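You operate a simulated robot arm through the tools that you are given. There is no shell and no other tool. Be economical: measure what you need, move in short steps, check, and stop when the job is done.

Carry out the task below with a simulated two-armed robot. There is one attempt and no reset: what you move stays moved.

JOB
Fetch the white spool and set it on top of the square carton. Take the purple spool and leave it on the third board from the bottom of the kitting shelf. Fetch the green link from the top of the sorting table and set it on the third board from the bottom of the kitting shelf. Take the green push switch and leave it on top of the teal spool. Put one of the white covers from the white carton on the top of the chute. Take the black pilot lamp and leave it on the top of the short parts shelf. Fetch the green insert and set it on the second board from the bottom of the stock shelf. Any order will do. Set down upright: green link.

The check looks at the end state, three seconds after you hand in, the way a careful person would. Anything else that was tipped, shoved, dropped, spilled or broken makes it a failure. A push-on lid holds only when it is set on centred and level and pressed home; a screw cap is set on level and turned clockwise until tight.

ROBOT AND FRAMES
Two 7-joint arms with two-finger parallel grippers on one trunk, on a base that drives. Base frame: it is fixed to the floor where the robot stands at the start and does not move with it; the origin is under the middle of the robot, x ahead of it, y to its left, z up. Units: m, degrees, N and s.
The left shoulder is at the start at [0.02, 0.113, 1.197], the right one opposite. With the tool pointing down near the work surface each hand reaches from about 0.1 to 0.5 m from the robot's upright axis, wherever it stands, measured 20 degrees to its own side. Places, roughly: black pilot lamp [1.75, -2, 0.5]; green insert (11x6x5 cm) [0.5, -2.1, 0.9]; green link (6x2x3 cm) [0.7, -0.5, 0.8]; green push switch [-2.75, -8, 0.75]; purple spool (7x6x6 cm) [0.5, -0.1, 0.8]; second board of the stock shelf [-3, 1.4, 0.6]; square carton [1, -0.25, 0.75]; teal spool (7x6x6 cm) [-2.7, -7.6, 0.8]; third board of the kitting shelf [3.7, 0, 1]; top of the chute [2, -1.9, 0.6]; top of the short parts shelf [1.9, -6.5, 1]; white cover (9x6x4 cm) [1.8, -3.3, 0.9]; white spool (7x6x6 cm) [0.5, 0, 0.8]. Payload 1.57 kg a hand.
The tool frame of a hand sits at the grasp point between the pads (the TCP): z along the fingers, y along the line on which they close. The tips reach 0.03 m beyond it. The gripper opens to 0.08 m. The fingers are 0.017 m wide and 0.012 m thick; the gripper's body (0.04 by 0.082 m) begins 0.08 m behind the TCP.
Orientation is told as [roll, pitch, yaw] about the base's x, y, z axes, in that order, counted from this pose: with the fingers straight down and closing along the base's y, the tool's x points along the base's -x, its y along +y and its z along -z.

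CONTROLS
- The arms move only by the tool move_arm. It takes "left_rows", "right_rows" or both (then of equal length, played together; a hand with none holds still); each is a list that holds one entry, the list of rows, each a list of 7 numbers: the shift along the base's x, y, z in units of 300 mm (1.0 is 300 mm), then the turn, a rotation vector about the base's x, y, z in units of 60 degrees (1.0 is 60 degrees), then the finger opening in m, from 0 to 0.08. In form: [[[dx, dy, dz, ax, ay, az, grip], ...]]. A call has 1 to 20 rows; each row is the pose to reach, as a shift and turn from the pose commanded when the call began. A call with a number of a shift or a turn outside -1 to 1 is refused whole. Each row takes 0.2 s and may step no farther than 0.05 m and 8.6 degrees from the row before; otherwise, or with a gripper value out of range, the whole call is refused. A pose out of reach is approached as far as the arm can. The call stops where the force on the tool passes 40 N (or 10 N more than at its start, if that is more) or the arm is blocked; 0.2 s more then pass. The fingers move at their own pace (about 0.045 m/s each) and stop on an object; they squeeze with about 40 N. The grip force told is the motor's: it shows also when the fingers shut on nothing. Time passes only in rows, and 0.2 s behind the last, so rows that repeat a pose let the fingers close. It gives the time, the measured TCP pose, the force on the tool (base axes), the opening and the grip force at its end, in the units of the frame above (readings bear some noise), with the torque about the TCP (base axes, N m) and any sound that the robot's microphone picked up.
- Cameras (640 x 400 px; columns grow to the right, rows downward): "scene" is now at [0.0906, -0.0373, 1.3224]; the picture's right is [-0.41, -0.91, 0.00], its down [-0.52, 0.24, -0.82] and it looks along [0.75, -0.34, -0.57] (base axes); focal length 274 px, centre (320, 200). "left" rides on the left gripper at [0.072, 0.007, -0.122] in its tool frame; the picture's right is [-0.09, 1.00, 0.00], its down [-0.84, -0.08, -0.54] and it looks along [-0.54, -0.05, 0.84] (tool axes); focal length 238 px, centre (320, 200). "right" rides on the right gripper at [0.072, -0.007, -0.122] in its tool frame; the picture's right is [0.09, 1.00, 0.00], its down [-0.84, 0.08, -0.54] and it looks along [-0.54, 0.05, 0.84] (tool axes); focal length 238 px, centre (320, 200). There is no depth. A picture from a camera that has moved, and an enlarged one, comes with that camera's place and axes in the base frame and with its lens.
- camera(camera): a new picture of that camera. It takes no simulated time.
- slide_trunk(by): slides the trunk up (or, below 0, down) by that many m; the arms and the scene camera ride with it, the base frame stays. It gives what a move gives, with no picture.
- roll_base(legs): drives the robot by 1 to 6 legs, each [ahead, left, turn to the left] in m, m and degrees, along the robot's own axes; the way and the turn of a leg run together, so that a leg with both is an arc; at most 1.5 m and 180 degrees a leg. The arms and the cameras ride along, it lands a little off, and it stops where it bumps. It gives what a move gives.
- aim_head(pan, tilt): turns the head with the scene camera to pan (to the left, within 80 degrees either way) and tilt (down, from -29 to 69), counted from straight ahead of the robot. It gives what a move gives.
- enlarge(camera, box): a new picture of the part [left, top, right, bottom] of that camera's present view, enlarged. It takes no simulated time.
- job_done(): hands the job in; it is judged then, once.

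Work in short steps. Places have to be worked out from the pictures, the camera data and where the tool is seen: move nearer, look again, correct. Check each grasp and each placing, and mend what went wrong. You have 207 turns and 194 pictures in all, those below and enlarged ones among them. Open the grippers and draw the arms clear of the work before you hand the job in, unless the task says otherwise.

The tools are called after "Request:" as name(argument=value, ...) on one line, values as JSON. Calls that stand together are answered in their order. move_arm: Moves the arms, as the interface text tells. Its arguments: {"type":"object","properties":{"left_rows":{"type":"array","items":{"type":"array","items":{"type":"array","items":{"type":"number"}}}},"right_rows":{"type":"array","items":{"type":"array","items":{"type":"array","items":{"type":"number"}}}}},"required":[]} The other tools are called the same way: slide_trunk (by) slides the trunk up or down; roll_base (legs) drives the base; aim_head (pan, tilt) turns the head that bears the scene camera; camera (camera) takes a picture; enlarge (camera, box) takes an enlarged picture of a part of a camera's view; job_done () hands the job in.

At the start:

```text
clock: 0.0
left_tool_pos: [0.4428, -0.0019, 1.1383]
left_tcp_rot: [0.0, 0.0, 0.0]
left_ft_force: [0.4, 0.8, -0.6]
left_wrist_torque: [0.0, 0.02, 0.03]
left_grip_width: 0.0801
left_gripper_force: 0.1
right_tool_pos: [0.2743, -0.2911, 1.0787]
right_tcp_rot: [0.0, 0.0, 0.0]
right_ft_force: [-0.2, -0.3, 0.5]
right_wrist_torque: [-0.03, 0.02, -0.04]
right_grip_width: 0.0802
right_gripper_force: 0.1
trunk travel left (down, up): [-0.25, 0.32]
robot x, y, heading: [0.0019, 0.0012, -0.1]
head pan, tilt: [-24.4, 34.7]
```

scene: 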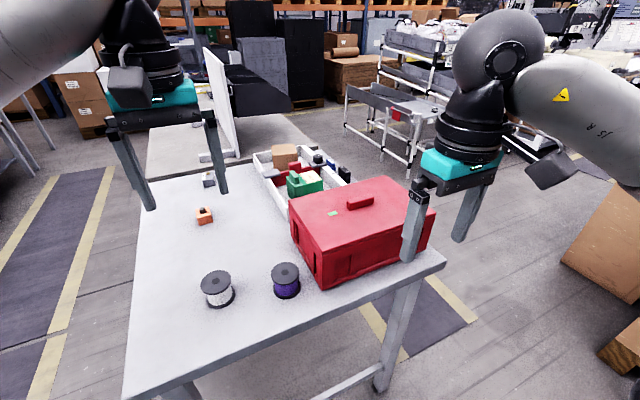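
right: 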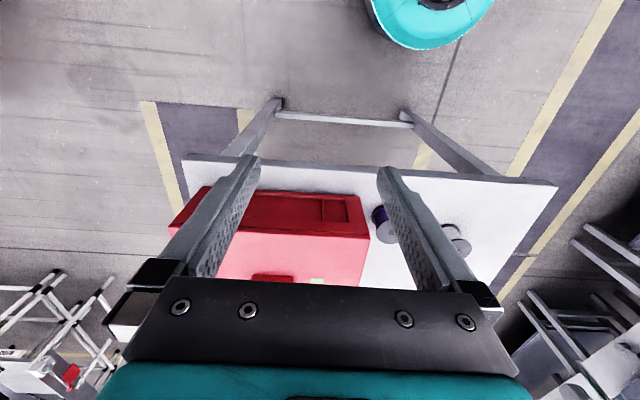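
left: 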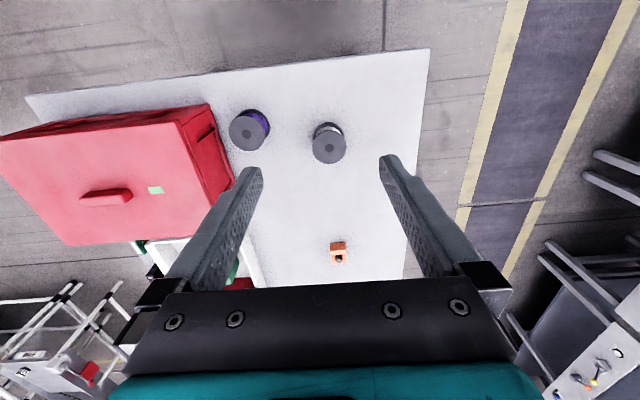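

I'll start by looking closer at the table from the current view before moving anything.

Request:
enlarge(camera="scene", box=[130, 120, 450, 320])

Request:
enlarge(camera="left", box=[0, 40, 440, 315])

```text
2.00 times, centred on (290, 220) of scene
camera zoom: at [0.0906, -0.0373, 1.3224], right [-0.41, -0.91, 0.0], down [-0.52, 0.24, -0.82], along [0.75, -0.34, -0.57], focal length 548 px, centre (380, 160)
```

zoom: 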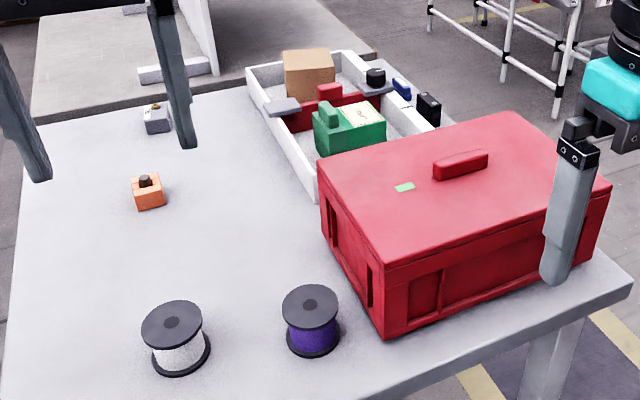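

```text
1.45 times, centred on (220, 178) of left
camera zoom: at [0.3701, 0.0046, 1.2598], right [0.09, 1.0, 0.0], down [0.84, -0.08, 0.54], along [0.54, -0.05, -0.84], focal length 347 px, centre (466, 233)
```

zoom: 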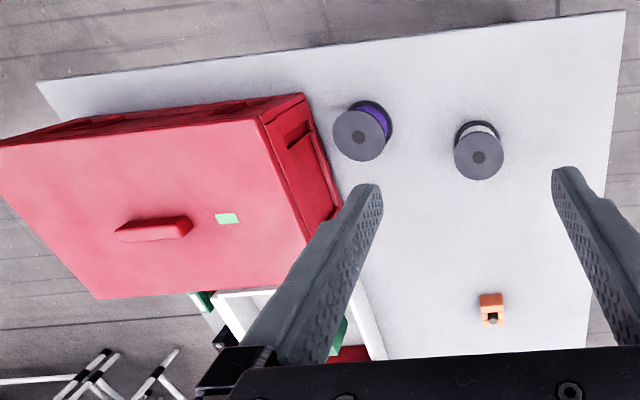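

The square carton sits in the tray behind the red box, and the link is probably hidden behind that box. I raise the trunk to look over it.

Request:
slide_trunk(by=0.3)

Request:
aim_head(pan=-30, tilt=45)

Request:
camera(camera="scene")

Request:
camera(camera="right")

```text
clock: 3.0
left_tool_pos: [0.4428, -0.0009, 1.4377]
left_tcp_rot: [0.0, -0.1, 0.1]
left_ft_force: [0.0, -0.9, 0.2]
left_wrist_torque: [0.01, 0.0, 0.0]
left_grip_width: 0.0799
left_gripper_force: 0.0
right_tool_pos: [0.2752, -0.2912, 1.3776]
right_tcp_rot: [0.0, 0.0, 0.0]
right_ft_force: [-0.3, 0.5, -0.2]
right_wrist_torque: [0.01, -0.02, 0.0]
right_grip_width: 0.0799
right_gripper_force: 0.1
trunk travel left (down, up): [-0.55, 0.02]
robot x, y, heading: [0.0036, -0.003, 0.1]
head pan, tilt: [-24.4, 34.7]
```

```text
clock: 3.7
left_tool_pos: [0.4442, -0.0022, 1.4385]
left_tcp_rot: [0.0, 0.0, 0.1]
left_ft_force: [-0.3, -0.6, -0.5]
left_wrist_torque: [-0.03, -0.01, 0.01]
left_grip_width: 0.08
left_gripper_force: 0.0
right_tool_pos: [0.2754, -0.2919, 1.3784]
right_tcp_rot: [0.0, 0.1, 0.0]
right_ft_force: [0.0, -0.5, 0.8]
right_wrist_torque: [0.02, 0.03, 0.01]
right_grip_width: 0.0802
right_gripper_force: 0.0
trunk travel left (down, up): [-0.55, 0.02]
robot x, y, heading: [0.003, -0.0021, -0.1]
head pan, tilt: [-30.0, 45.0]
```

```text
188 pictures are left
camera scene: at [0.0807, -0.0414, 1.6072], right [-0.5, -0.87, 0.0], down [-0.61, 0.35, -0.71], along [0.61, -0.35, -0.71], focal length 274 px, centre (320, 200)
```

scene: 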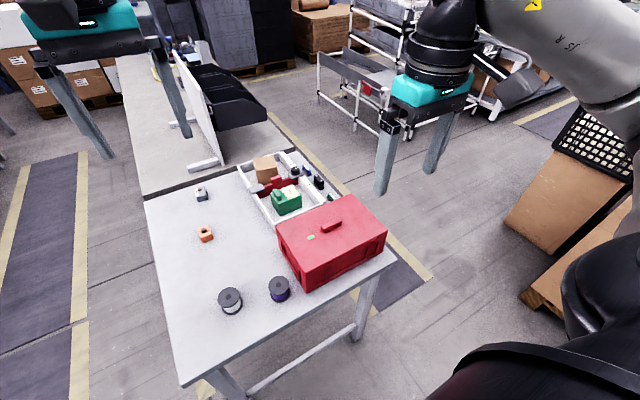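

```text
187 pictures are left
camera right: at [0.2023, -0.2992, 1.5009], right [-0.09, 1.0, 0.0], down [0.84, 0.08, 0.54], along [0.54, 0.05, -0.84], focal length 238 px, centre (320, 200)
```

right: 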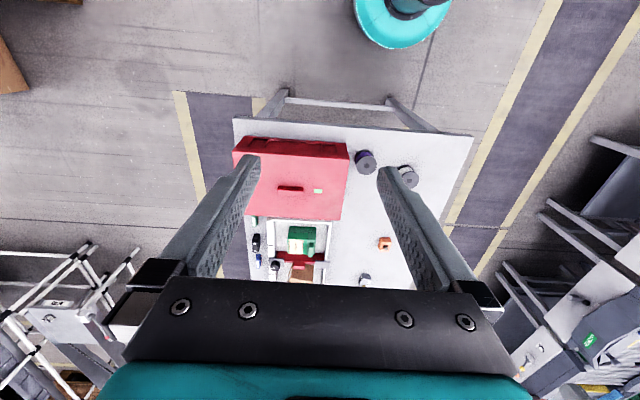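

Request:
enlarge(camera="right", box=[220, 110, 480, 290])

Request:
enlarge(camera="scene", box=[180, 130, 420, 320])

```text
2.22 times, centred on (350, 200) of right
camera zoom: at [0.2023, -0.2992, 1.5009], right [-0.09, 1.0, 0.0], down [0.84, 0.08, 0.54], along [0.54, 0.05, -0.84], focal length 530 px, centre (253, 200)
```

zoom: 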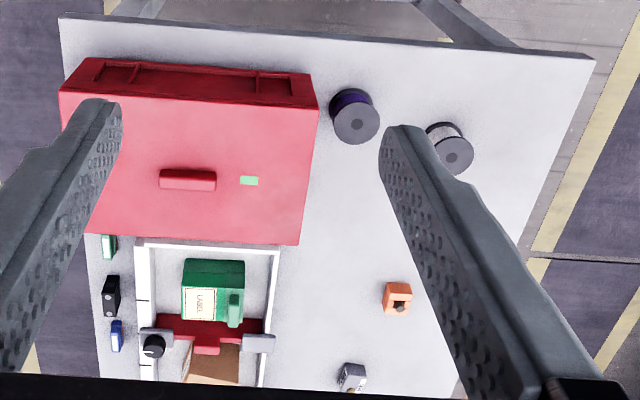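

```text
2.11 times, centred on (300, 225) of scene
camera zoom: at [0.0807, -0.0414, 1.6072], right [-0.5, -0.87, 0.0], down [-0.61, 0.35, -0.71], along [0.61, -0.35, -0.71], focal length 577 px, centre (362, 147)
```

zoom: 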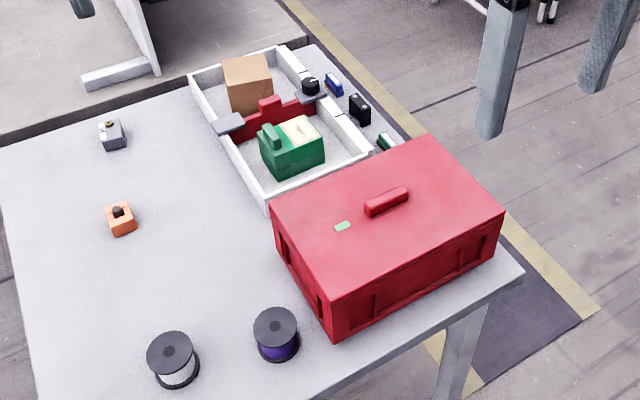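

The green link lies just behind the red box near the table's right edge (~[0.77,-0.495]); the brown square carton is in the tray at ~[0.98,-0.30]. I go a little closer, trunk back down, to pick up both spools.

Request:
roll_base(legs=[[0.07, 0, 0]])

Request:
slide_trunk(by=-0.3)

Request:
camera(camera="left")

```text
clock: 4.7
left_tool_pos: [0.5132, -0.0009, 1.4371]
left_tcp_rot: [0.0, 0.1, 0.2]
left_ft_force: [0.0, 0.2, 0.1]
left_wrist_torque: [0.01, 0.0, -0.02]
left_grip_width: 0.0801
left_gripper_force: 0.1
right_tool_pos: [0.3464, -0.2918, 1.3783]
right_tcp_rot: [0.0, 0.1, 0.1]
right_ft_force: [0.9, 0.1, -0.5]
right_wrist_torque: [0.04, 0.01, 0.0]
right_grip_width: 0.0799
right_gripper_force: 0.0
trunk travel left (down, up): [-0.55, 0.02]
robot x, y, heading: [0.0706, -0.0025, 0.1]
head pan, tilt: [-30.0, 45.0]
```

```text
clock: 7.7
left_tool_pos: [0.5117, -0.0003, 1.1388]
left_tcp_rot: [0.1, 0.0, 0.2]
left_ft_force: [0.9, -0.1, 0.0]
left_wrist_torque: [-0.03, 0.01, 0.0]
left_grip_width: 0.0801
left_gripper_force: 0.0
right_tool_pos: [0.3442, -0.2921, 1.0785]
right_tcp_rot: [-0.1, -0.1, 0.2]
right_ft_force: [0.0, -0.6, -0.7]
right_wrist_torque: [0.0, 0.01, -0.04]
right_grip_width: 0.08
right_gripper_force: 0.0
trunk travel left (down, up): [-0.25, 0.32]
robot x, y, heading: [0.0684, 0.0011, 0.2]
head pan, tilt: [-30.0, 45.0]
```

```text
184 pictures are left
camera left: at [0.4397, 0.0053, 1.26], right [0.09, 1.0, 0.0], down [0.84, -0.08, 0.54], along [0.54, -0.05, -0.84], focal length 238 px, centre (320, 200)
```

left: 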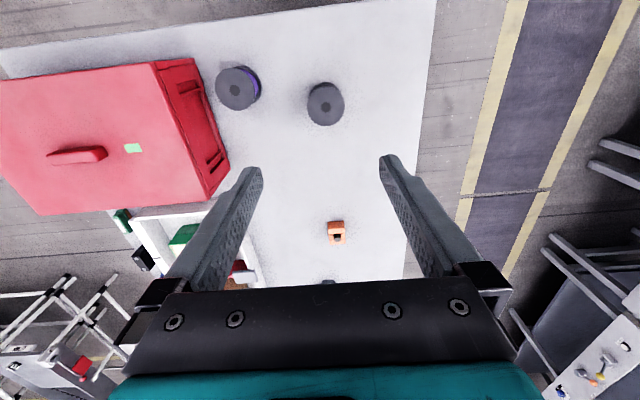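

White spool ≈[0.521,0.006], top z≈0.83; purple ≈[0.485,-0.135]. I lower the left hand above the white spool to z≈0.93, and bring the right over near purple, higher.

Request:
move_arm(left_rows=[[[0.03, 0.023, -0.16, 0, 0, 0, 0.08], [0.03, 0.023, -0.32, 0, 0, 0, 0.08], [0.03, 0.023, -0.48, 0, 0, 0, 0.08], [0.03, 0.023, -0.6, 0, 0, 0, 0.08], [0.03, 0.023, -0.68, 0, 0, 0, 0.08]]])

Request:
camera(camera="left")

Request:
camera(camera="scene")

```text
clock: 8.9
left_tool_pos: [0.5194, 0.0038, 0.9329]
left_tcp_rot: [0.0, 0.0, 0.0]
left_ft_force: [0.3, 0.3, -0.5]
left_wrist_torque: [0.01, -0.02, -0.01]
left_grip_width: 0.0798
left_gripper_force: 0.1
right_tool_pos: [0.3449, -0.2907, 1.0786]
right_tcp_rot: [0.0, 0.0, 0.0]
right_ft_force: [0.6, 0.5, 0.4]
right_wrist_torque: [0.0, 0.0, 0.03]
right_grip_width: 0.0801
right_gripper_force: 0.1
trunk travel left (down, up): [-0.25, 0.32]
robot x, y, heading: [0.0703, 0.0009, 0.2]
head pan, tilt: [-30.0, 45.0]
```

```text
183 pictures are left
camera left: at [0.4472, 0.0115, 1.0543], right [0.09, 1.0, 0.0], down [0.84, -0.08, 0.54], along [0.54, -0.05, -0.84], focal length 238 px, centre (320, 200)
```

left: 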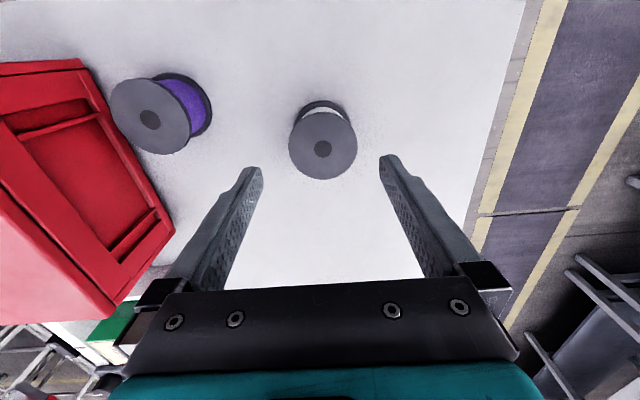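

```text
182 pictures are left
camera scene: at [0.1505, -0.0413, 1.3072], right [-0.5, -0.87, 0.0], down [-0.61, 0.35, -0.71], along [0.61, -0.35, -0.71], focal length 274 px, centre (320, 200)
```

scene: 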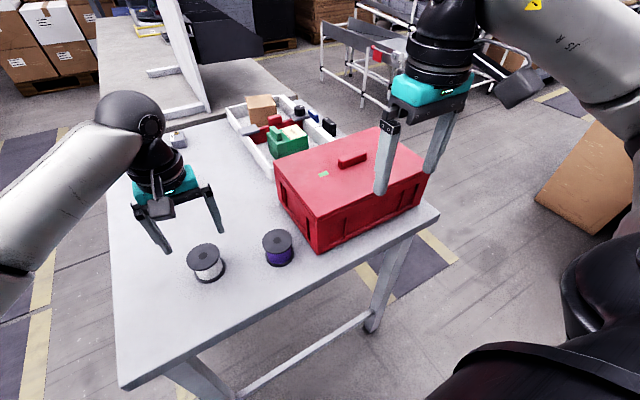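

White spool centre ≈[0.521,0.006], top z≈0.85. Lower to z≈0.828 and close.

Request:
move_arm(left_rows=[[[0.007, 0.008, -0.12, 0, 0, 0, 0.08], [0.007, 0.008, -0.24, 0, 0, 0, 0.08], [0.007, 0.008, -0.345, 0, 0, 0, 0.08], [0.007, 0.008, -0.345, 0, 0, 0, 0.04], [0.007, 0.008, -0.345, 0, 0, 0, 0.04], [0.007, 0.008, -0.345, 0, 0, 0, 0.04], [0.007, 0.008, -0.345, 0, 0, 0, 0.04]]])

Request:
camera(camera="left")

```text
clock: 10.5
left_tool_pos: [0.5241, 0.0091, 0.8316]
left_tcp_rot: [0.0, 0.2, 0.1]
left_ft_force: [-0.1, -0.3, -0.1]
left_wrist_torque: [-0.03, 0.01, -0.02]
left_grip_width: 0.0612
left_gripper_force: 39.6
right_tool_pos: [0.3452, -0.2914, 1.0796]
right_tcp_rot: [-0.1, 0.0, 0.1]
right_ft_force: [0.5, 0.0, 0.0]
right_wrist_torque: [-0.02, 0.0, 0.0]
right_grip_width: 0.0801
right_gripper_force: 0.1
trunk travel left (down, up): [-0.25, 0.32]
robot x, y, heading: [0.0684, -0.0046, 0.2]
head pan, tilt: [-30.0, 45.0]
```

```text
181 pictures are left
camera left: at [0.4508, 0.015, 0.9523], right [0.09, 1.0, 0.0], down [0.84, -0.08, 0.54], along [0.54, -0.05, -0.84], focal length 238 px, centre (320, 200)
```

left: 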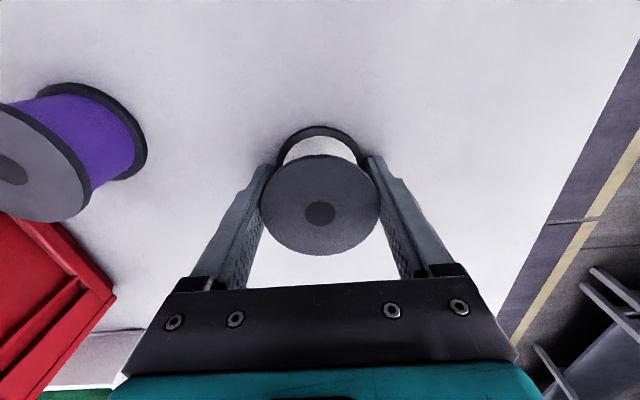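

White spool is gripped, centred (0.061 m). Lift it up and aside to the left while the right hand moves above the purple spool.

Request:
move_arm(left_rows=[[[0, 0, 0.13, 0, 0, 0, 0.04], [0, 0, 0.26, 0, 0, 0, 0.04], [-0.03, 0.1, 0.39, 0, 0, 0, 0.04], [-0.1, 0.2, 0.5, 0, 0, 0, 0.04], [-0.15, 0.3, 0.6, 0, 0, 0, 0.04], [-0.2, 0.4, 0.65, 0, 0, 0, 0.04]]], right_rows=[[[0, 0, 0, 0, 0, 0, 0.08], [0, 0, 0, 0, 0, 0, 0.08], [0.1, 0.1, 0, 0, 0, 0, 0.08], [0.2, 0.22, 0, 0, 0, 0, 0.08], [0.32, 0.33, 0, 0, 0, 0, 0.08], [0.43, 0.43, 0, 0, 0, 0, 0.08]]])

Request:
move_arm(right_rows=[[[0.033, 0.08, -0.12, 0, 0, 0, 0.08], [0.033, 0.1, -0.25, 0, 0, 0, 0.08], [0.033, 0.1, -0.35, 0, 0, 0, 0.08]]])

Request:
camera(camera="right")

Request:
camera(camera="scene")

```text
clock: 11.9
left_tool_pos: [0.463, 0.1298, 1.0257]
left_tcp_rot: [0.0, 0.1, 0.3]
left_ft_force: [-0.1, 1.6, -1.7]
left_wrist_torque: [-0.06, 0.0, 0.02]
left_grip_width: 0.0613
left_gripper_force: 39.9
right_tool_pos: [0.476, -0.1626, 1.0809]
right_tcp_rot: [-0.1, -0.1, 0.2]
right_ft_force: [-0.5, -0.4, -0.3]
right_wrist_torque: [-0.02, 0.0, 0.01]
right_grip_width: 0.0801
right_gripper_force: 0.1
trunk travel left (down, up): [-0.25, 0.32]
robot x, y, heading: [0.0683, 0.0001, -0.0]
head pan, tilt: [-30.0, 45.0]
```

```text
clock: 12.7
left_tool_pos: [0.4637, 0.1306, 1.0254]
left_tcp_rot: [0.0, -0.2, 0.2]
left_ft_force: [-0.2, -0.3, -1.9]
left_wrist_torque: [-0.02, 0.02, 0.0]
left_grip_width: 0.061
left_gripper_force: 40.3
right_tool_pos: [0.4864, -0.1322, 0.9748]
right_tcp_rot: [0.0, 0.0, 0.1]
right_ft_force: [0.0, -0.3, -0.4]
right_wrist_torque: [0.01, 0.0, 0.0]
right_grip_width: 0.0801
right_gripper_force: 0.0
trunk travel left (down, up): [-0.25, 0.32]
robot x, y, heading: [0.0715, -0.0058, 0.2]
head pan, tilt: [-30.0, 45.0]
```

```text
180 pictures are left
camera right: at [0.4127, -0.1409, 1.097], right [-0.09, 1.0, 0.0], down [0.84, 0.08, 0.54], along [0.54, 0.05, -0.84], focal length 238 px, centre (320, 200)
```

right: 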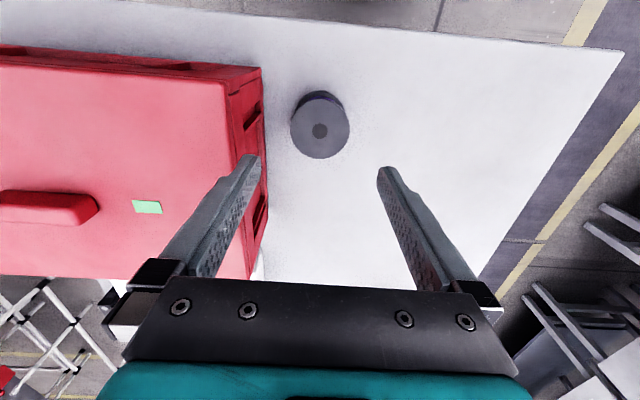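

```text
179 pictures are left
camera scene: at [0.1507, -0.0413, 1.3071], right [-0.5, -0.87, 0.0], down [-0.61, 0.35, -0.71], along [0.61, -0.35, -0.71], focal length 274 px, centre (320, 200)
```

scene: 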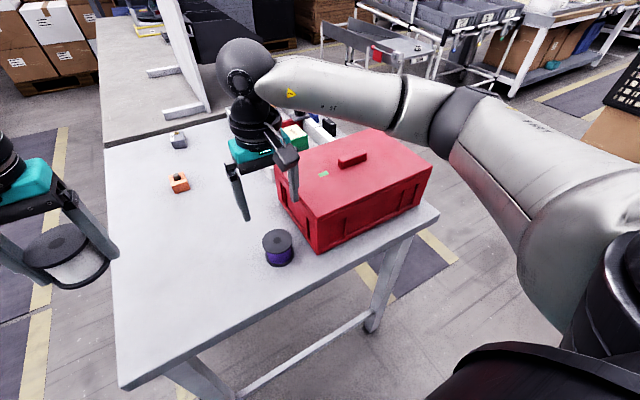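

Purple spool centre ≈[0.486,-0.133]; the red box wall is ~1.2 cm from the outer finger, so I narrow the opening slightly to 0.074 and descend.

Request:
move_arm(right_rows=[[[0, 0.003, -0.12, 0, 0, 0, 0.074], [0, 0.003, -0.25, 0, 0, 0, 0.074], [0, 0.003, -0.37, 0, 0, 0, 0.074], [0, 0.003, -0.49, 0, 0, 0, 0.074], [0, 0.003, -0.49, 0, 0, 0, 0.04], [0, 0.003, -0.49, 0, 0, 0, 0.04], [0, 0.003, -0.49, 0, 0, 0, 0.04]]])

Request:
camera(camera="right")

```text
clock: 14.3
left_tool_pos: [0.4627, 0.1292, 1.0269]
left_tcp_rot: [0.0, 0.0, 0.2]
left_ft_force: [0.3, 0.0, -2.6]
left_wrist_torque: [0.03, 0.02, 0.0]
left_grip_width: 0.0612
left_gripper_force: 40.2
right_tool_pos: [0.4853, -0.1311, 0.8304]
right_tcp_rot: [0.0, -0.2, 0.1]
right_ft_force: [0.6, -1.9, 21.0]
right_wrist_torque: [-0.26, 0.07, 0.1]
right_grip_width: 0.0611
right_gripper_force: 32.7
trunk travel left (down, up): [-0.25, 0.32]
robot x, y, heading: [0.0682, -0.0011, 0.1]
head pan, tilt: [-30.0, 45.0]
```

```text
178 pictures are left
camera right: at [0.4108, -0.1394, 0.952], right [-0.09, 1.0, 0.0], down [0.83, 0.08, 0.55], along [0.54, 0.05, -0.84], focal length 238 px, centre (320, 200)
```

right: 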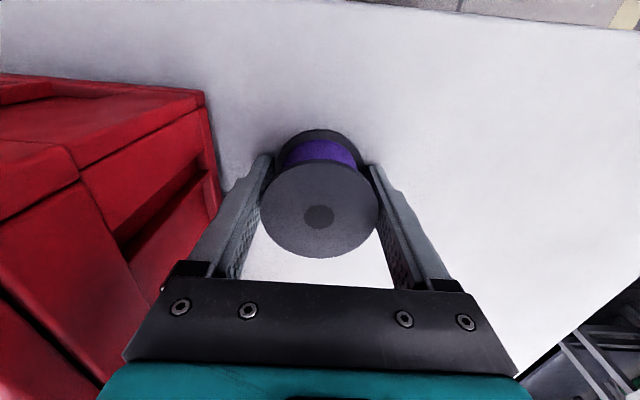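

Purple is gripped (0.061). I lift it, bring both hands in close, then look to the right before driving.

Request:
move_arm(right_rows=[[[0, 0, 0.13, 0, 0, 0, 0.04], [0, 0, 0.26, 0, 0, 0, 0.04], [0, 0, 0.4, 0, 0, 0, 0.04], [-0.05, 0, 0.53, 0, 0, 0, 0.04], [-0.15, 0, 0.65, 0, 0, 0, 0.04], [-0.27, -0.05, 0.72, 0, 0, 0, 0.04], [-0.38, -0.12, 0.72, 0, 0, 0, 0.04], [-0.45, -0.18, 0.72, 0, 0, 0, 0.04]]], left_rows=[[[0, 0, 0, 0, 0, 0, 0.04], [0, 0, 0, 0, 0, 0, 0.04], [0, 0, 0, 0, 0, 0, 0.04], [-0.05, 0.03, 0.03, 0, 0, 0, 0.04], [-0.12, 0.06, 0.03, 0, 0, 0, 0.04], [-0.2, 0.09, 0.03, 0, 0, 0, 0.04], [-0.28, 0.1, 0.03, 0, 0, 0, 0.04], [-0.33, 0.1, 0.03, 0, 0, 0, 0.04]]])

Request:
aim_head(pan=-75, tilt=35)

Request:
camera(camera="scene")

```text
clock: 16.1
left_tool_pos: [0.3651, 0.1565, 1.0353]
left_tcp_rot: [0.0, 0.0, 0.1]
left_ft_force: [-0.2, -0.1, -0.4]
left_wrist_torque: [0.02, 0.0, -0.01]
left_grip_width: 0.0611
left_gripper_force: 39.5
right_tool_pos: [0.3477, -0.1866, 1.0428]
right_tcp_rot: [0.0, -0.1, 0.1]
right_ft_force: [0.0, 0.7, -1.8]
right_wrist_torque: [0.01, 0.0, 0.0]
right_grip_width: 0.0613
right_gripper_force: 40.4
trunk travel left (down, up): [-0.25, 0.32]
robot x, y, heading: [0.0687, 0.0027, -0.1]
head pan, tilt: [-30.0, 45.0]
```

```text
clock: 17.3
left_tool_pos: [0.3642, 0.1574, 1.0342]
left_tcp_rot: [-0.1, 0.0, 0.2]
left_ft_force: [-0.1, 0.6, -1.7]
left_wrist_torque: [-0.01, 0.02, 0.02]
left_grip_width: 0.0611
left_gripper_force: 39.6
right_tool_pos: [0.3492, -0.1856, 1.0421]
right_tcp_rot: [0.0, 0.1, 0.1]
right_ft_force: [-0.1, -0.1, -3.0]
right_wrist_torque: [0.0, 0.02, 0.0]
right_grip_width: 0.061
right_gripper_force: 40.2
trunk travel left (down, up): [-0.25, 0.32]
robot x, y, heading: [0.0688, -0.0005, 0.1]
head pan, tilt: [-75.0, 35.0]
```

```text
177 pictures are left
camera scene: at [0.1032, -0.0858, 1.322], right [-0.97, -0.26, 0.0], down [-0.15, 0.55, -0.82], along [0.21, -0.79, -0.57], focal length 274 px, centre (320, 200)
```

scene: 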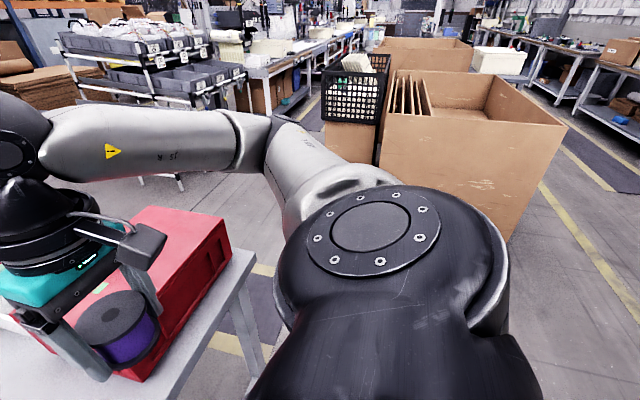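

The aisle right of the table is clear to about y≈-1.6. I drive back, around, and then turn to face the table's right side near the tray.

Request:
roll_base(legs=[[-0.2, 0, 0], [0, -0.92, 0], [1.22, 0, 0], [0, 0, 90]])

Request:
aim_head(pan=10, tilt=45)

Request:
camera(camera="scene")

Request:
camera(camera="left")

```text
clock: 32.9
left_tool_pos: [0.934, -0.6325, 1.0334]
left_tcp_rot: [0.0, 0.0, 91.0]
left_ft_force: [-0.1, -1.3, -2.2]
left_wrist_torque: [-0.02, -0.02, 0.0]
left_grip_width: 0.061
left_gripper_force: 39.9
right_tool_pos: [1.2778, -0.6435, 1.0423]
right_tcp_rot: [0.0, 0.1, 90.8]
right_ft_force: [-0.2, -0.1, -2.1]
right_wrist_torque: [-0.02, 0.03, -0.01]
right_grip_width: 0.0612
right_gripper_force: 40.3
trunk travel left (down, up): [-0.25, 0.32]
robot x, y, heading: [1.0934, -0.9296, 90.8]
head pan, tilt: [-75.0, 35.0]
```

```text
clock: 34.5
left_tool_pos: [0.9345, -0.6333, 1.0345]
left_tcp_rot: [0.0, 0.0, 91.0]
left_ft_force: [0.3, 1.1, -2.4]
left_wrist_torque: [0.01, -0.01, 0.01]
left_grip_width: 0.0611
left_gripper_force: 40.4
right_tool_pos: [1.2765, -0.6437, 1.0412]
right_tcp_rot: [0.1, 0.0, 90.8]
right_ft_force: [0.4, 1.0, -3.0]
right_wrist_torque: [0.0, 0.02, 0.01]
right_grip_width: 0.0611
right_gripper_force: 40.0
trunk travel left (down, up): [-0.25, 0.32]
robot x, y, heading: [1.0922, -0.9276, 90.9]
head pan, tilt: [10.0, 45.0]
```

```text
176 pictures are left
camera scene: at [1.0805, -0.8359, 1.3071], right [0.98, 0.19, 0.0], down [0.13, -0.69, -0.71], along [-0.13, 0.69, -0.71], focal length 274 px, centre (320, 200)
```

scene: 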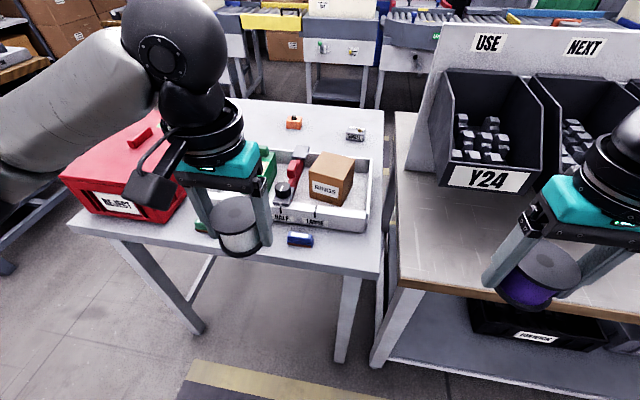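

```text
175 pictures are left
camera left: at [0.9275, -0.7052, 1.1565], right [-1.0, 0.07, 0.0], down [0.06, 0.84, 0.54], along [0.04, 0.54, -0.84], focal length 238 px, centre (320, 200)
```

left: 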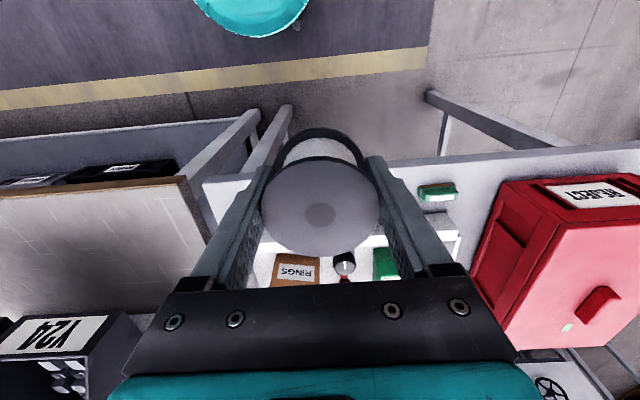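

Let me zoom at the carton and link from the scene camera.

Request:
enlarge(camera="scene", box=[180, 110, 400, 260])

Request:
enlarge(camera="left", box=[200, 150, 500, 300])

```text
2.67 times, centred on (290, 185) of scene
camera zoom: at [1.0805, -0.8359, 1.3071], right [0.98, 0.19, 0.0], down [0.13, -0.69, -0.71], along [-0.13, 0.69, -0.71], focal length 731 px, centre (400, 240)
```

zoom: 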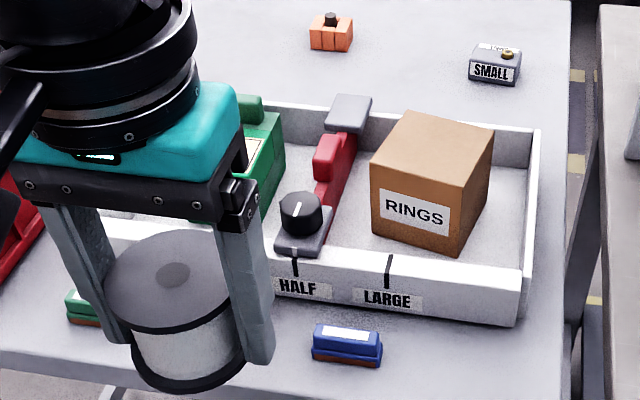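

```text
2.13 times, centred on (350, 225) of left
camera zoom: at [0.9275, -0.7052, 1.1565], right [-1.0, 0.07, 0.0], down [0.06, 0.84, 0.54], along [0.04, 0.54, -0.84], focal length 508 px, centre (256, 147)
```

zoom: 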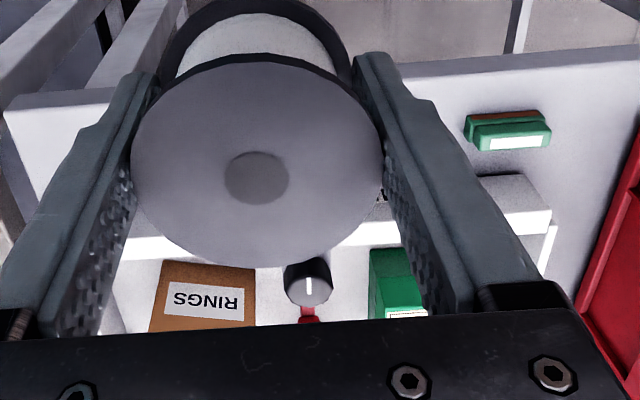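

Carton "RINGS": top z≈0.867, centre ≈[1.008,-0.278]. The green item with brown base by the red box is the link. I drive 0.155 m closer to reach.

Request:
roll_base(legs=[[0.155, 0, 0]])

Request:
camera(camera="scene")

```text
clock: 35.9
left_tool_pos: [0.9296, -0.4769, 1.034]
left_tcp_rot: [0.0, 0.0, 91.1]
left_ft_force: [-0.4, -0.2, -2.4]
left_wrist_torque: [-0.06, 0.0, 0.02]
left_grip_width: 0.0608
left_gripper_force: 40.7
right_tool_pos: [1.2746, -0.4879, 1.0416]
right_tcp_rot: [0.0, 0.1, 91.1]
right_ft_force: [-0.1, -0.3, -2.3]
right_wrist_torque: [-0.03, -0.05, 0.02]
right_grip_width: 0.0611
right_gripper_force: 39.7
trunk travel left (down, up): [-0.25, 0.32]
robot x, y, heading: [1.0907, -0.7663, 91.1]
head pan, tilt: [10.0, 45.0]
```

```text
172 pictures are left
camera scene: at [1.0775, -0.6796, 1.3071], right [0.98, 0.19, 0.0], down [0.14, -0.69, -0.71], along [-0.14, 0.69, -0.71], focal length 274 px, centre (320, 200)
```

scene: 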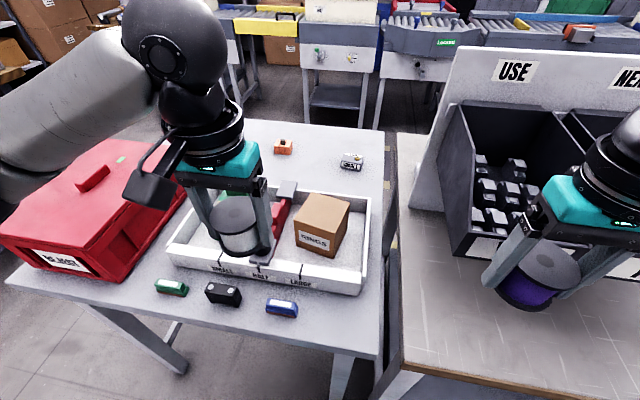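

Request:
enlarge(camera="scene", box=[140, 170, 380, 320])

```text
2.67 times, centred on (260, 245) of scene
camera zoom: at [1.0775, -0.6796, 1.3071], right [0.98, 0.19, 0.0], down [0.14, -0.69, -0.71], along [-0.14, 0.69, -0.71], focal length 731 px, centre (480, 80)
```

zoom: 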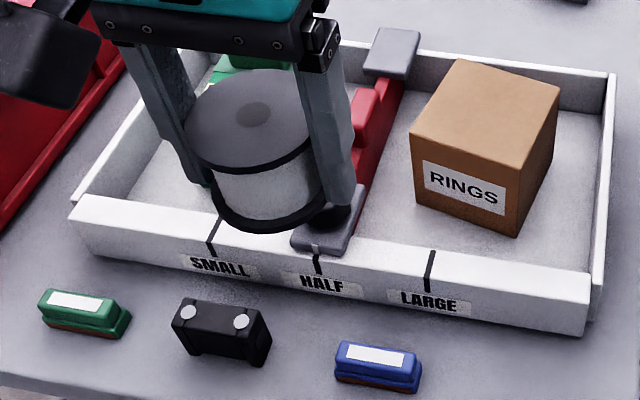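

Refined carton top centre ≈[1.005,-0.285]. Move the white spool above it, then lower to just above.

Request:
move_arm(left_rows=[[[0.06, 0.14, 0, 0, 0, 0, 0.04], [0.12, 0.28, 0, 0, 0, 0, 0.04], [0.18, 0.42, 0, 0, 0, 0, 0.04], [0.22, 0.55, 0, 0, 0, 0, 0.04], [0.25, 0.643, 0, 0, 0, 0, 0.04], [0.25, 0.643, -0.14, 0, 0, 0, 0.04], [0.25, 0.643, -0.29, 0, 0, 0, 0.04]]])

Request:
camera(camera="scene")

Request:
camera(camera="left")

```text
clock: 37.5
left_tool_pos: [1.0047, -0.2834, 0.9475]
left_tcp_rot: [0.0, 0.1, 91.1]
left_ft_force: [0.3, 0.2, -2.8]
left_wrist_torque: [0.0, 0.02, 0.01]
left_grip_width: 0.0612
left_gripper_force: 40.5
right_tool_pos: [1.2744, -0.4871, 1.0432]
right_tcp_rot: [0.0, -0.1, 91.1]
right_ft_force: [-0.3, -0.4, -1.5]
right_wrist_torque: [-0.01, -0.01, -0.02]
right_grip_width: 0.0611
right_gripper_force: 39.6
trunk travel left (down, up): [-0.25, 0.32]
robot x, y, heading: [1.0917, -0.7699, 91.2]
head pan, tilt: [10.0, 45.0]
```

```text
170 pictures are left
camera scene: at [1.0775, -0.6802, 1.3071], right [0.98, 0.19, 0.0], down [0.14, -0.69, -0.71], along [-0.14, 0.69, -0.71], focal length 274 px, centre (320, 200)
```

scene: 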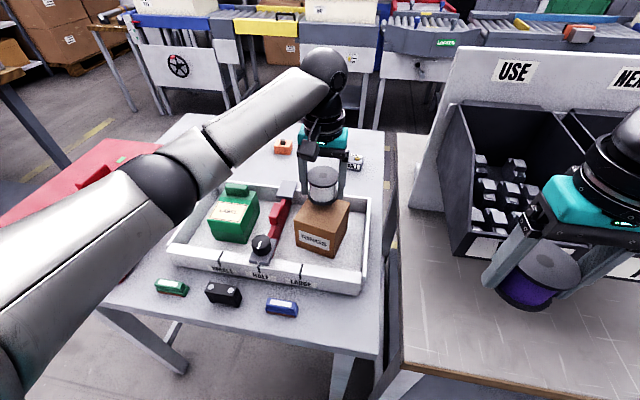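

```text
169 pictures are left
camera left: at [0.9987, -0.3554, 1.0685], right [-1.0, 0.07, 0.0], down [0.06, 0.84, 0.54], along [0.04, 0.54, -0.84], focal length 238 px, centre (320, 200)
```

left: 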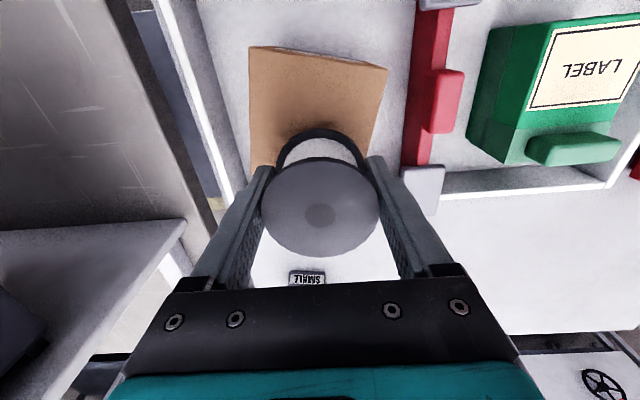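

Carton front edge from this view puts the centre nearer [1.007,-0.293]; shift slightly and lower slowly onto it.

Request:
move_arm(left_rows=[[[0.008, -0.03, 0, 0, 0, 0, 0.04], [0.008, -0.03, -0.04, 0, 0, 0, 0.04], [0.008, -0.03, -0.06, 0, 0, 0, 0.04], [0.008, -0.03, -0.075, 0, 0, 0, 0.04], [0.008, -0.03, -0.085, 0, 0, 0, 0.04]]])

Request:
enlarge(camera="scene", box=[240, 130, 400, 280])

```text
clock: 38.7
left_tool_pos: [1.0084, -0.2941, 0.9247]
left_tcp_rot: [-0.1, -0.3, 91.1]
left_ft_force: [-2.2, -2.1, 20.4]
left_wrist_torque: [-0.52, 0.1, -0.05]
left_grip_width: 0.061
left_gripper_force: 39.5
right_tool_pos: [1.2745, -0.4898, 1.0424]
right_tcp_rot: [0.0, 0.0, 91.1]
right_ft_force: [-0.3, 0.3, -2.5]
right_wrist_torque: [0.01, -0.03, -0.02]
right_grip_width: 0.0611
right_gripper_force: 40.4
trunk travel left (down, up): [-0.25, 0.32]
robot x, y, heading: [1.0948, -0.7712, 90.9]
head pan, tilt: [10.0, 45.0]
```

```text
2.67 times, centred on (320, 205) of scene
camera zoom: at [1.0775, -0.6821, 1.3076], right [0.98, 0.19, 0.0], down [0.14, -0.69, -0.71], along [-0.14, 0.69, -0.71], focal length 731 px, centre (320, 187)
```

zoom: 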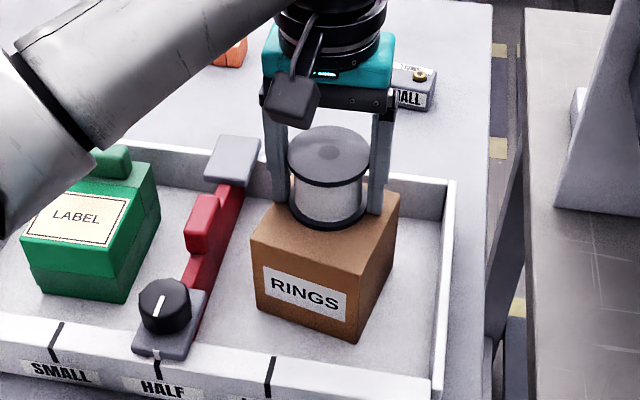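

Contact at ~20 N and the spool looks well centred. Back off the pressure slightly, open and lift.

Request:
move_arm(left_rows=[[[0, 0, 0.003, 0, 0, 0, 0.061], [0, 0, 0.003, 0, 0, 0, 0.075], [0, 0, 0.003, 0, 0, 0, 0.08], [0, 0, 0.05, 0, 0, 0, 0.08], [0, 0, 0.15, 0, 0, 0, 0.08], [0, 0, 0.3, 0, 0, 0, 0.08]]])

Request:
camera(camera="left")

Request:
enlarge(camera="scene", box=[140, 130, 400, 310])

```text
clock: 40.1
left_tool_pos: [1.0094, -0.2953, 1.0128]
left_tcp_rot: [0.1, 0.0, 91.1]
left_ft_force: [-0.6, -0.2, -0.6]
left_wrist_torque: [0.01, 0.02, -0.03]
left_grip_width: 0.0799
left_gripper_force: 0.1
right_tool_pos: [1.2747, -0.4872, 1.0435]
right_tcp_rot: [0.0, 0.0, 91.0]
right_ft_force: [-0.3, 0.0, -2.2]
right_wrist_torque: [0.0, 0.01, -0.02]
right_grip_width: 0.061
right_gripper_force: 39.9
trunk travel left (down, up): [-0.25, 0.32]
robot x, y, heading: [1.0958, -0.7689, 91.1]
head pan, tilt: [10.0, 45.0]
```

```text
167 pictures are left
camera left: at [1.0025, -0.3668, 1.1342], right [-1.0, 0.07, 0.0], down [0.06, 0.84, 0.54], along [0.04, 0.54, -0.84], focal length 238 px, centre (320, 200)
```

left: 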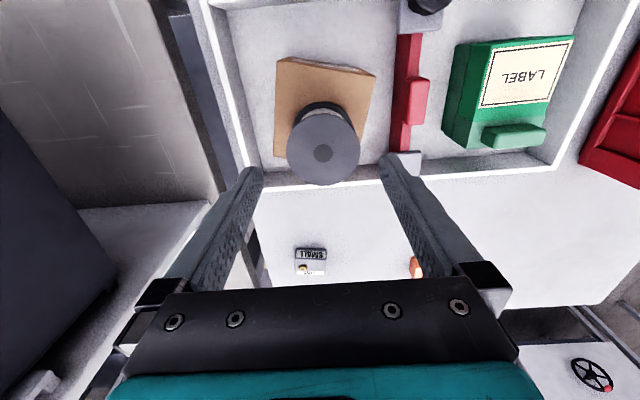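

```text
2.22 times, centred on (270, 220) of scene
camera zoom: at [1.0777, -0.6809, 1.3072], right [0.98, 0.19, 0.0], down [0.14, -0.69, -0.71], along [-0.14, 0.69, -0.71], focal length 609 px, centre (431, 156)
```

zoom: 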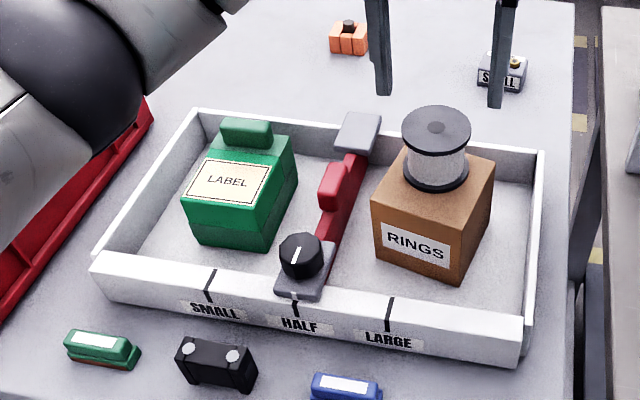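

The white spool rests fully on the carton. Before choosing the link grip, I look at the kitting shelf to see its boards' clearance.

Request:
aim_head(pan=-72, tilt=10)

Request:
camera(camera="scene")

```text
clock: 41.7
left_tool_pos: [1.0087, -0.2942, 1.0122]
left_tcp_rot: [0.0, 0.0, 91.1]
left_ft_force: [0.6, 0.4, 0.6]
left_wrist_torque: [0.0, 0.04, -0.02]
left_grip_width: 0.08
left_gripper_force: 0.1
right_tool_pos: [1.2736, -0.4867, 1.0421]
right_tcp_rot: [0.0, 0.0, 91.1]
right_ft_force: [-0.4, -0.3, -1.9]
right_wrist_torque: [0.0, 0.01, -0.01]
right_grip_width: 0.061
right_gripper_force: 39.6
trunk travel left (down, up): [-0.25, 0.32]
robot x, y, heading: [1.097, -0.7689, 90.8]
head pan, tilt: [-72.0, 10.0]
```

```text
165 pictures are left
camera scene: at [1.181, -0.7299, 1.3621], right [0.33, -0.94, 0.0], down [-0.16, -0.06, -0.98], along [0.93, 0.32, -0.17], focal length 274 px, centre (320, 200)
```

scene: 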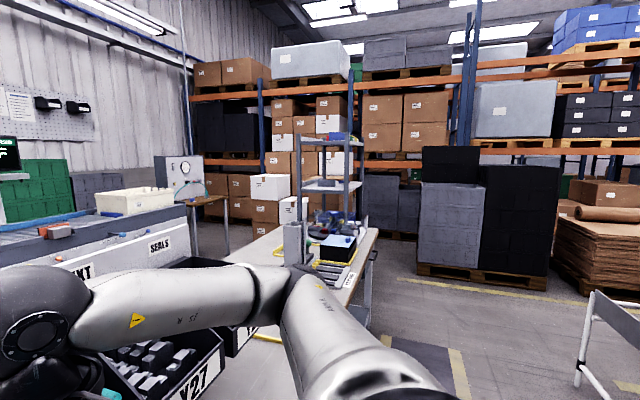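

Request:
enlarge(camera="scene", box=[230, 110, 430, 280])

```text
2.35 times, centred on (330, 195) of scene
camera zoom: at [1.181, -0.7299, 1.3621], right [0.33, -0.94, 0.0], down [-0.16, -0.06, -0.98], along [0.93, 0.32, -0.17], focal length 645 px, centre (296, 212)
```

zoom: 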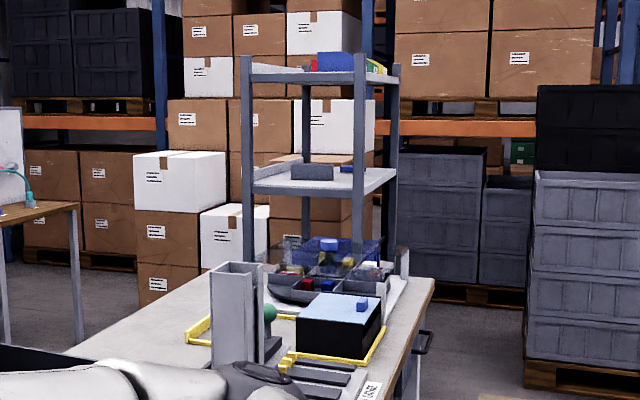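

The shelf's third board (z≈1.04) has only ~0.4 m clearance under the top board, so I'll grip things with a forward-tilted tool. First the left hand goes above the link for a closer look.

Request:
move_arm(left_rows=[[[0, 0, 0.1, 0, 0, 0, 0.08], [-0.1, -0.05, 0.1, 0, 0, 0, 0.08], [-0.25, -0.1, 0.1, 0, 0, 0, 0.08], [-0.4, -0.2, 0.05, 0, 0, 0, 0.08], [-0.55, -0.3, 0, 0, 0, 0, 0.08], [-0.7, -0.4, -0.05, 0, 0, 0, 0.08], [-0.8, -0.5, -0.1, 0, 0, 0, 0.08], [-0.9, -0.6, -0.15, 0, 0, 0, 0.08], [-0.9, -0.65, -0.2, 0, 0, 0, 0.08]]])

Request:
camera(camera="left")

Request:
aim_head(pan=30, tilt=50)

Request:
camera(camera="scene")

```text
refused: row 4 steps farther than a row can; nothing moved
```

```text
163 pictures are left
camera left: at [1.0025, -0.3664, 1.1338], right [-1.0, 0.07, 0.0], down [0.06, 0.84, 0.54], along [0.04, 0.54, -0.84], focal length 238 px, centre (320, 200)
```

left: 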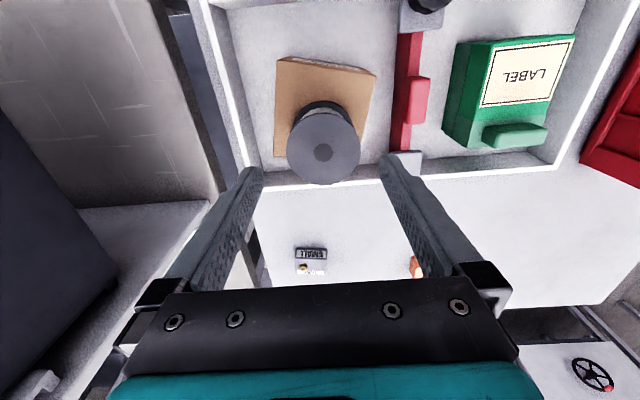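

```text
clock: 43.5
left_tool_pos: [1.0085, -0.2946, 1.0115]
left_tcp_rot: [0.0, 0.0, 91.1]
left_ft_force: [-0.6, -0.9, 0.3]
left_wrist_torque: [-0.01, 0.0, 0.02]
left_grip_width: 0.0802
left_gripper_force: 0.0
right_tool_pos: [1.2747, -0.4874, 1.0426]
right_tcp_rot: [0.0, 0.1, 91.0]
right_ft_force: [0.2, -0.7, -1.6]
right_wrist_torque: [-0.01, 0.02, 0.01]
right_grip_width: 0.0611
right_gripper_force: 39.9
trunk travel left (down, up): [-0.25, 0.32]
robot x, y, heading: [1.0913, -0.7729, 90.8]
head pan, tilt: [30.0, 50.0]
```

```text
162 pictures are left
camera scene: at [1.0535, -0.6944, 1.3003], right [0.86, 0.52, 0.0], down [0.39, -0.66, -0.64], along [-0.33, 0.55, -0.77], focal length 274 px, centre (320, 200)
```

scene: 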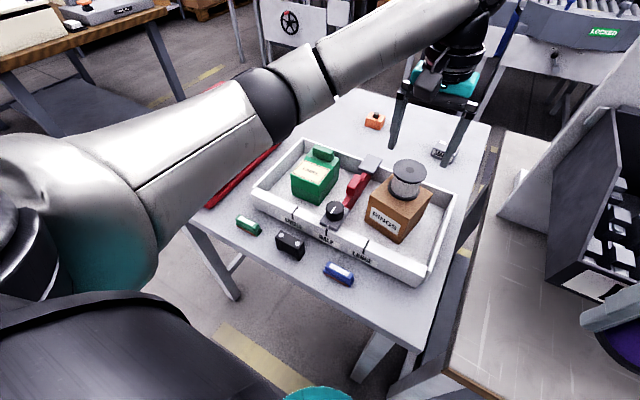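

Steps were too long; resend with smaller ones.

Request:
move_arm(left_rows=[[[0, 0, 0.12, 0, 0, 0, 0.08], [-0.11, -0.08, 0.12, 0, 0, 0, 0.08], [-0.22, -0.17, 0.12, 0, 0, 0, 0.08], [-0.33, -0.25, 0.1, 0, 0, 0, 0.08], [-0.44, -0.34, 0.05, 0, 0, 0, 0.08], [-0.55, -0.42, 0, 0, 0, 0, 0.08], [-0.66, -0.51, -0.05, 0, 0, 0, 0.08], [-0.77, -0.59, -0.1, 0, 0, 0, 0.08], [-0.88, -0.67, -0.15, 0, 0, 0, 0.08], [-0.9, -0.69, -0.25, 0, 0, 0, 0.08]]])

Request:
camera(camera="left")

Request:
enlarge(camera="scene", box=[190, 180, 390, 305])

```text
clock: 45.7
left_tool_pos: [0.7378, -0.501, 0.9354]
left_tcp_rot: [0.0, 0.1, 91.2]
left_ft_force: [1.5, -0.3, -0.1]
left_wrist_torque: [0.02, -0.04, -0.02]
left_grip_width: 0.0799
left_gripper_force: 0.1
right_tool_pos: [1.2745, -0.4875, 1.0413]
right_tcp_rot: [0.0, 0.0, 91.1]
right_ft_force: [0.0, 0.1, -1.9]
right_wrist_torque: [0.0, -0.01, 0.0]
right_grip_width: 0.0608
right_gripper_force: 39.8
trunk travel left (down, up): [-0.25, 0.32]
robot x, y, heading: [1.0938, -0.7674, 90.9]
head pan, tilt: [30.0, 50.0]
```

```text
161 pictures are left
camera left: at [0.7307, -0.5738, 1.0575], right [-1.0, 0.07, 0.0], down [0.06, 0.84, 0.54], along [0.04, 0.54, -0.84], focal length 238 px, centre (320, 200)
```

left: 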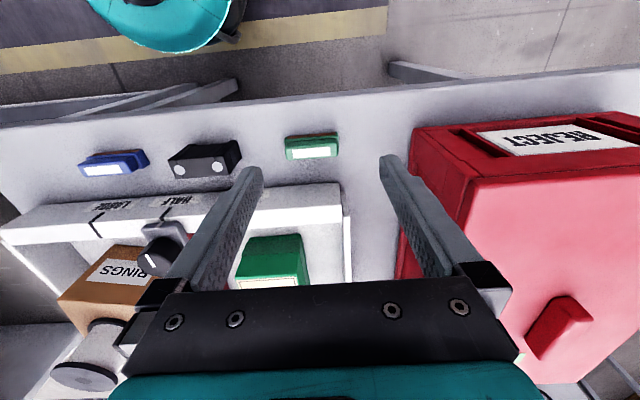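

```text
3.20 times, centred on (290, 242) of scene
camera zoom: at [1.0533, -0.6942, 1.3002], right [0.86, 0.52, 0.0], down [0.4, -0.66, -0.64], along [-0.33, 0.55, -0.77], focal length 877 px, centre (416, 64)
```

zoom: 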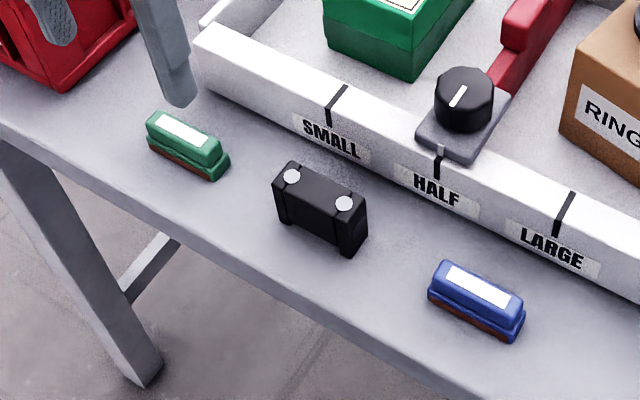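

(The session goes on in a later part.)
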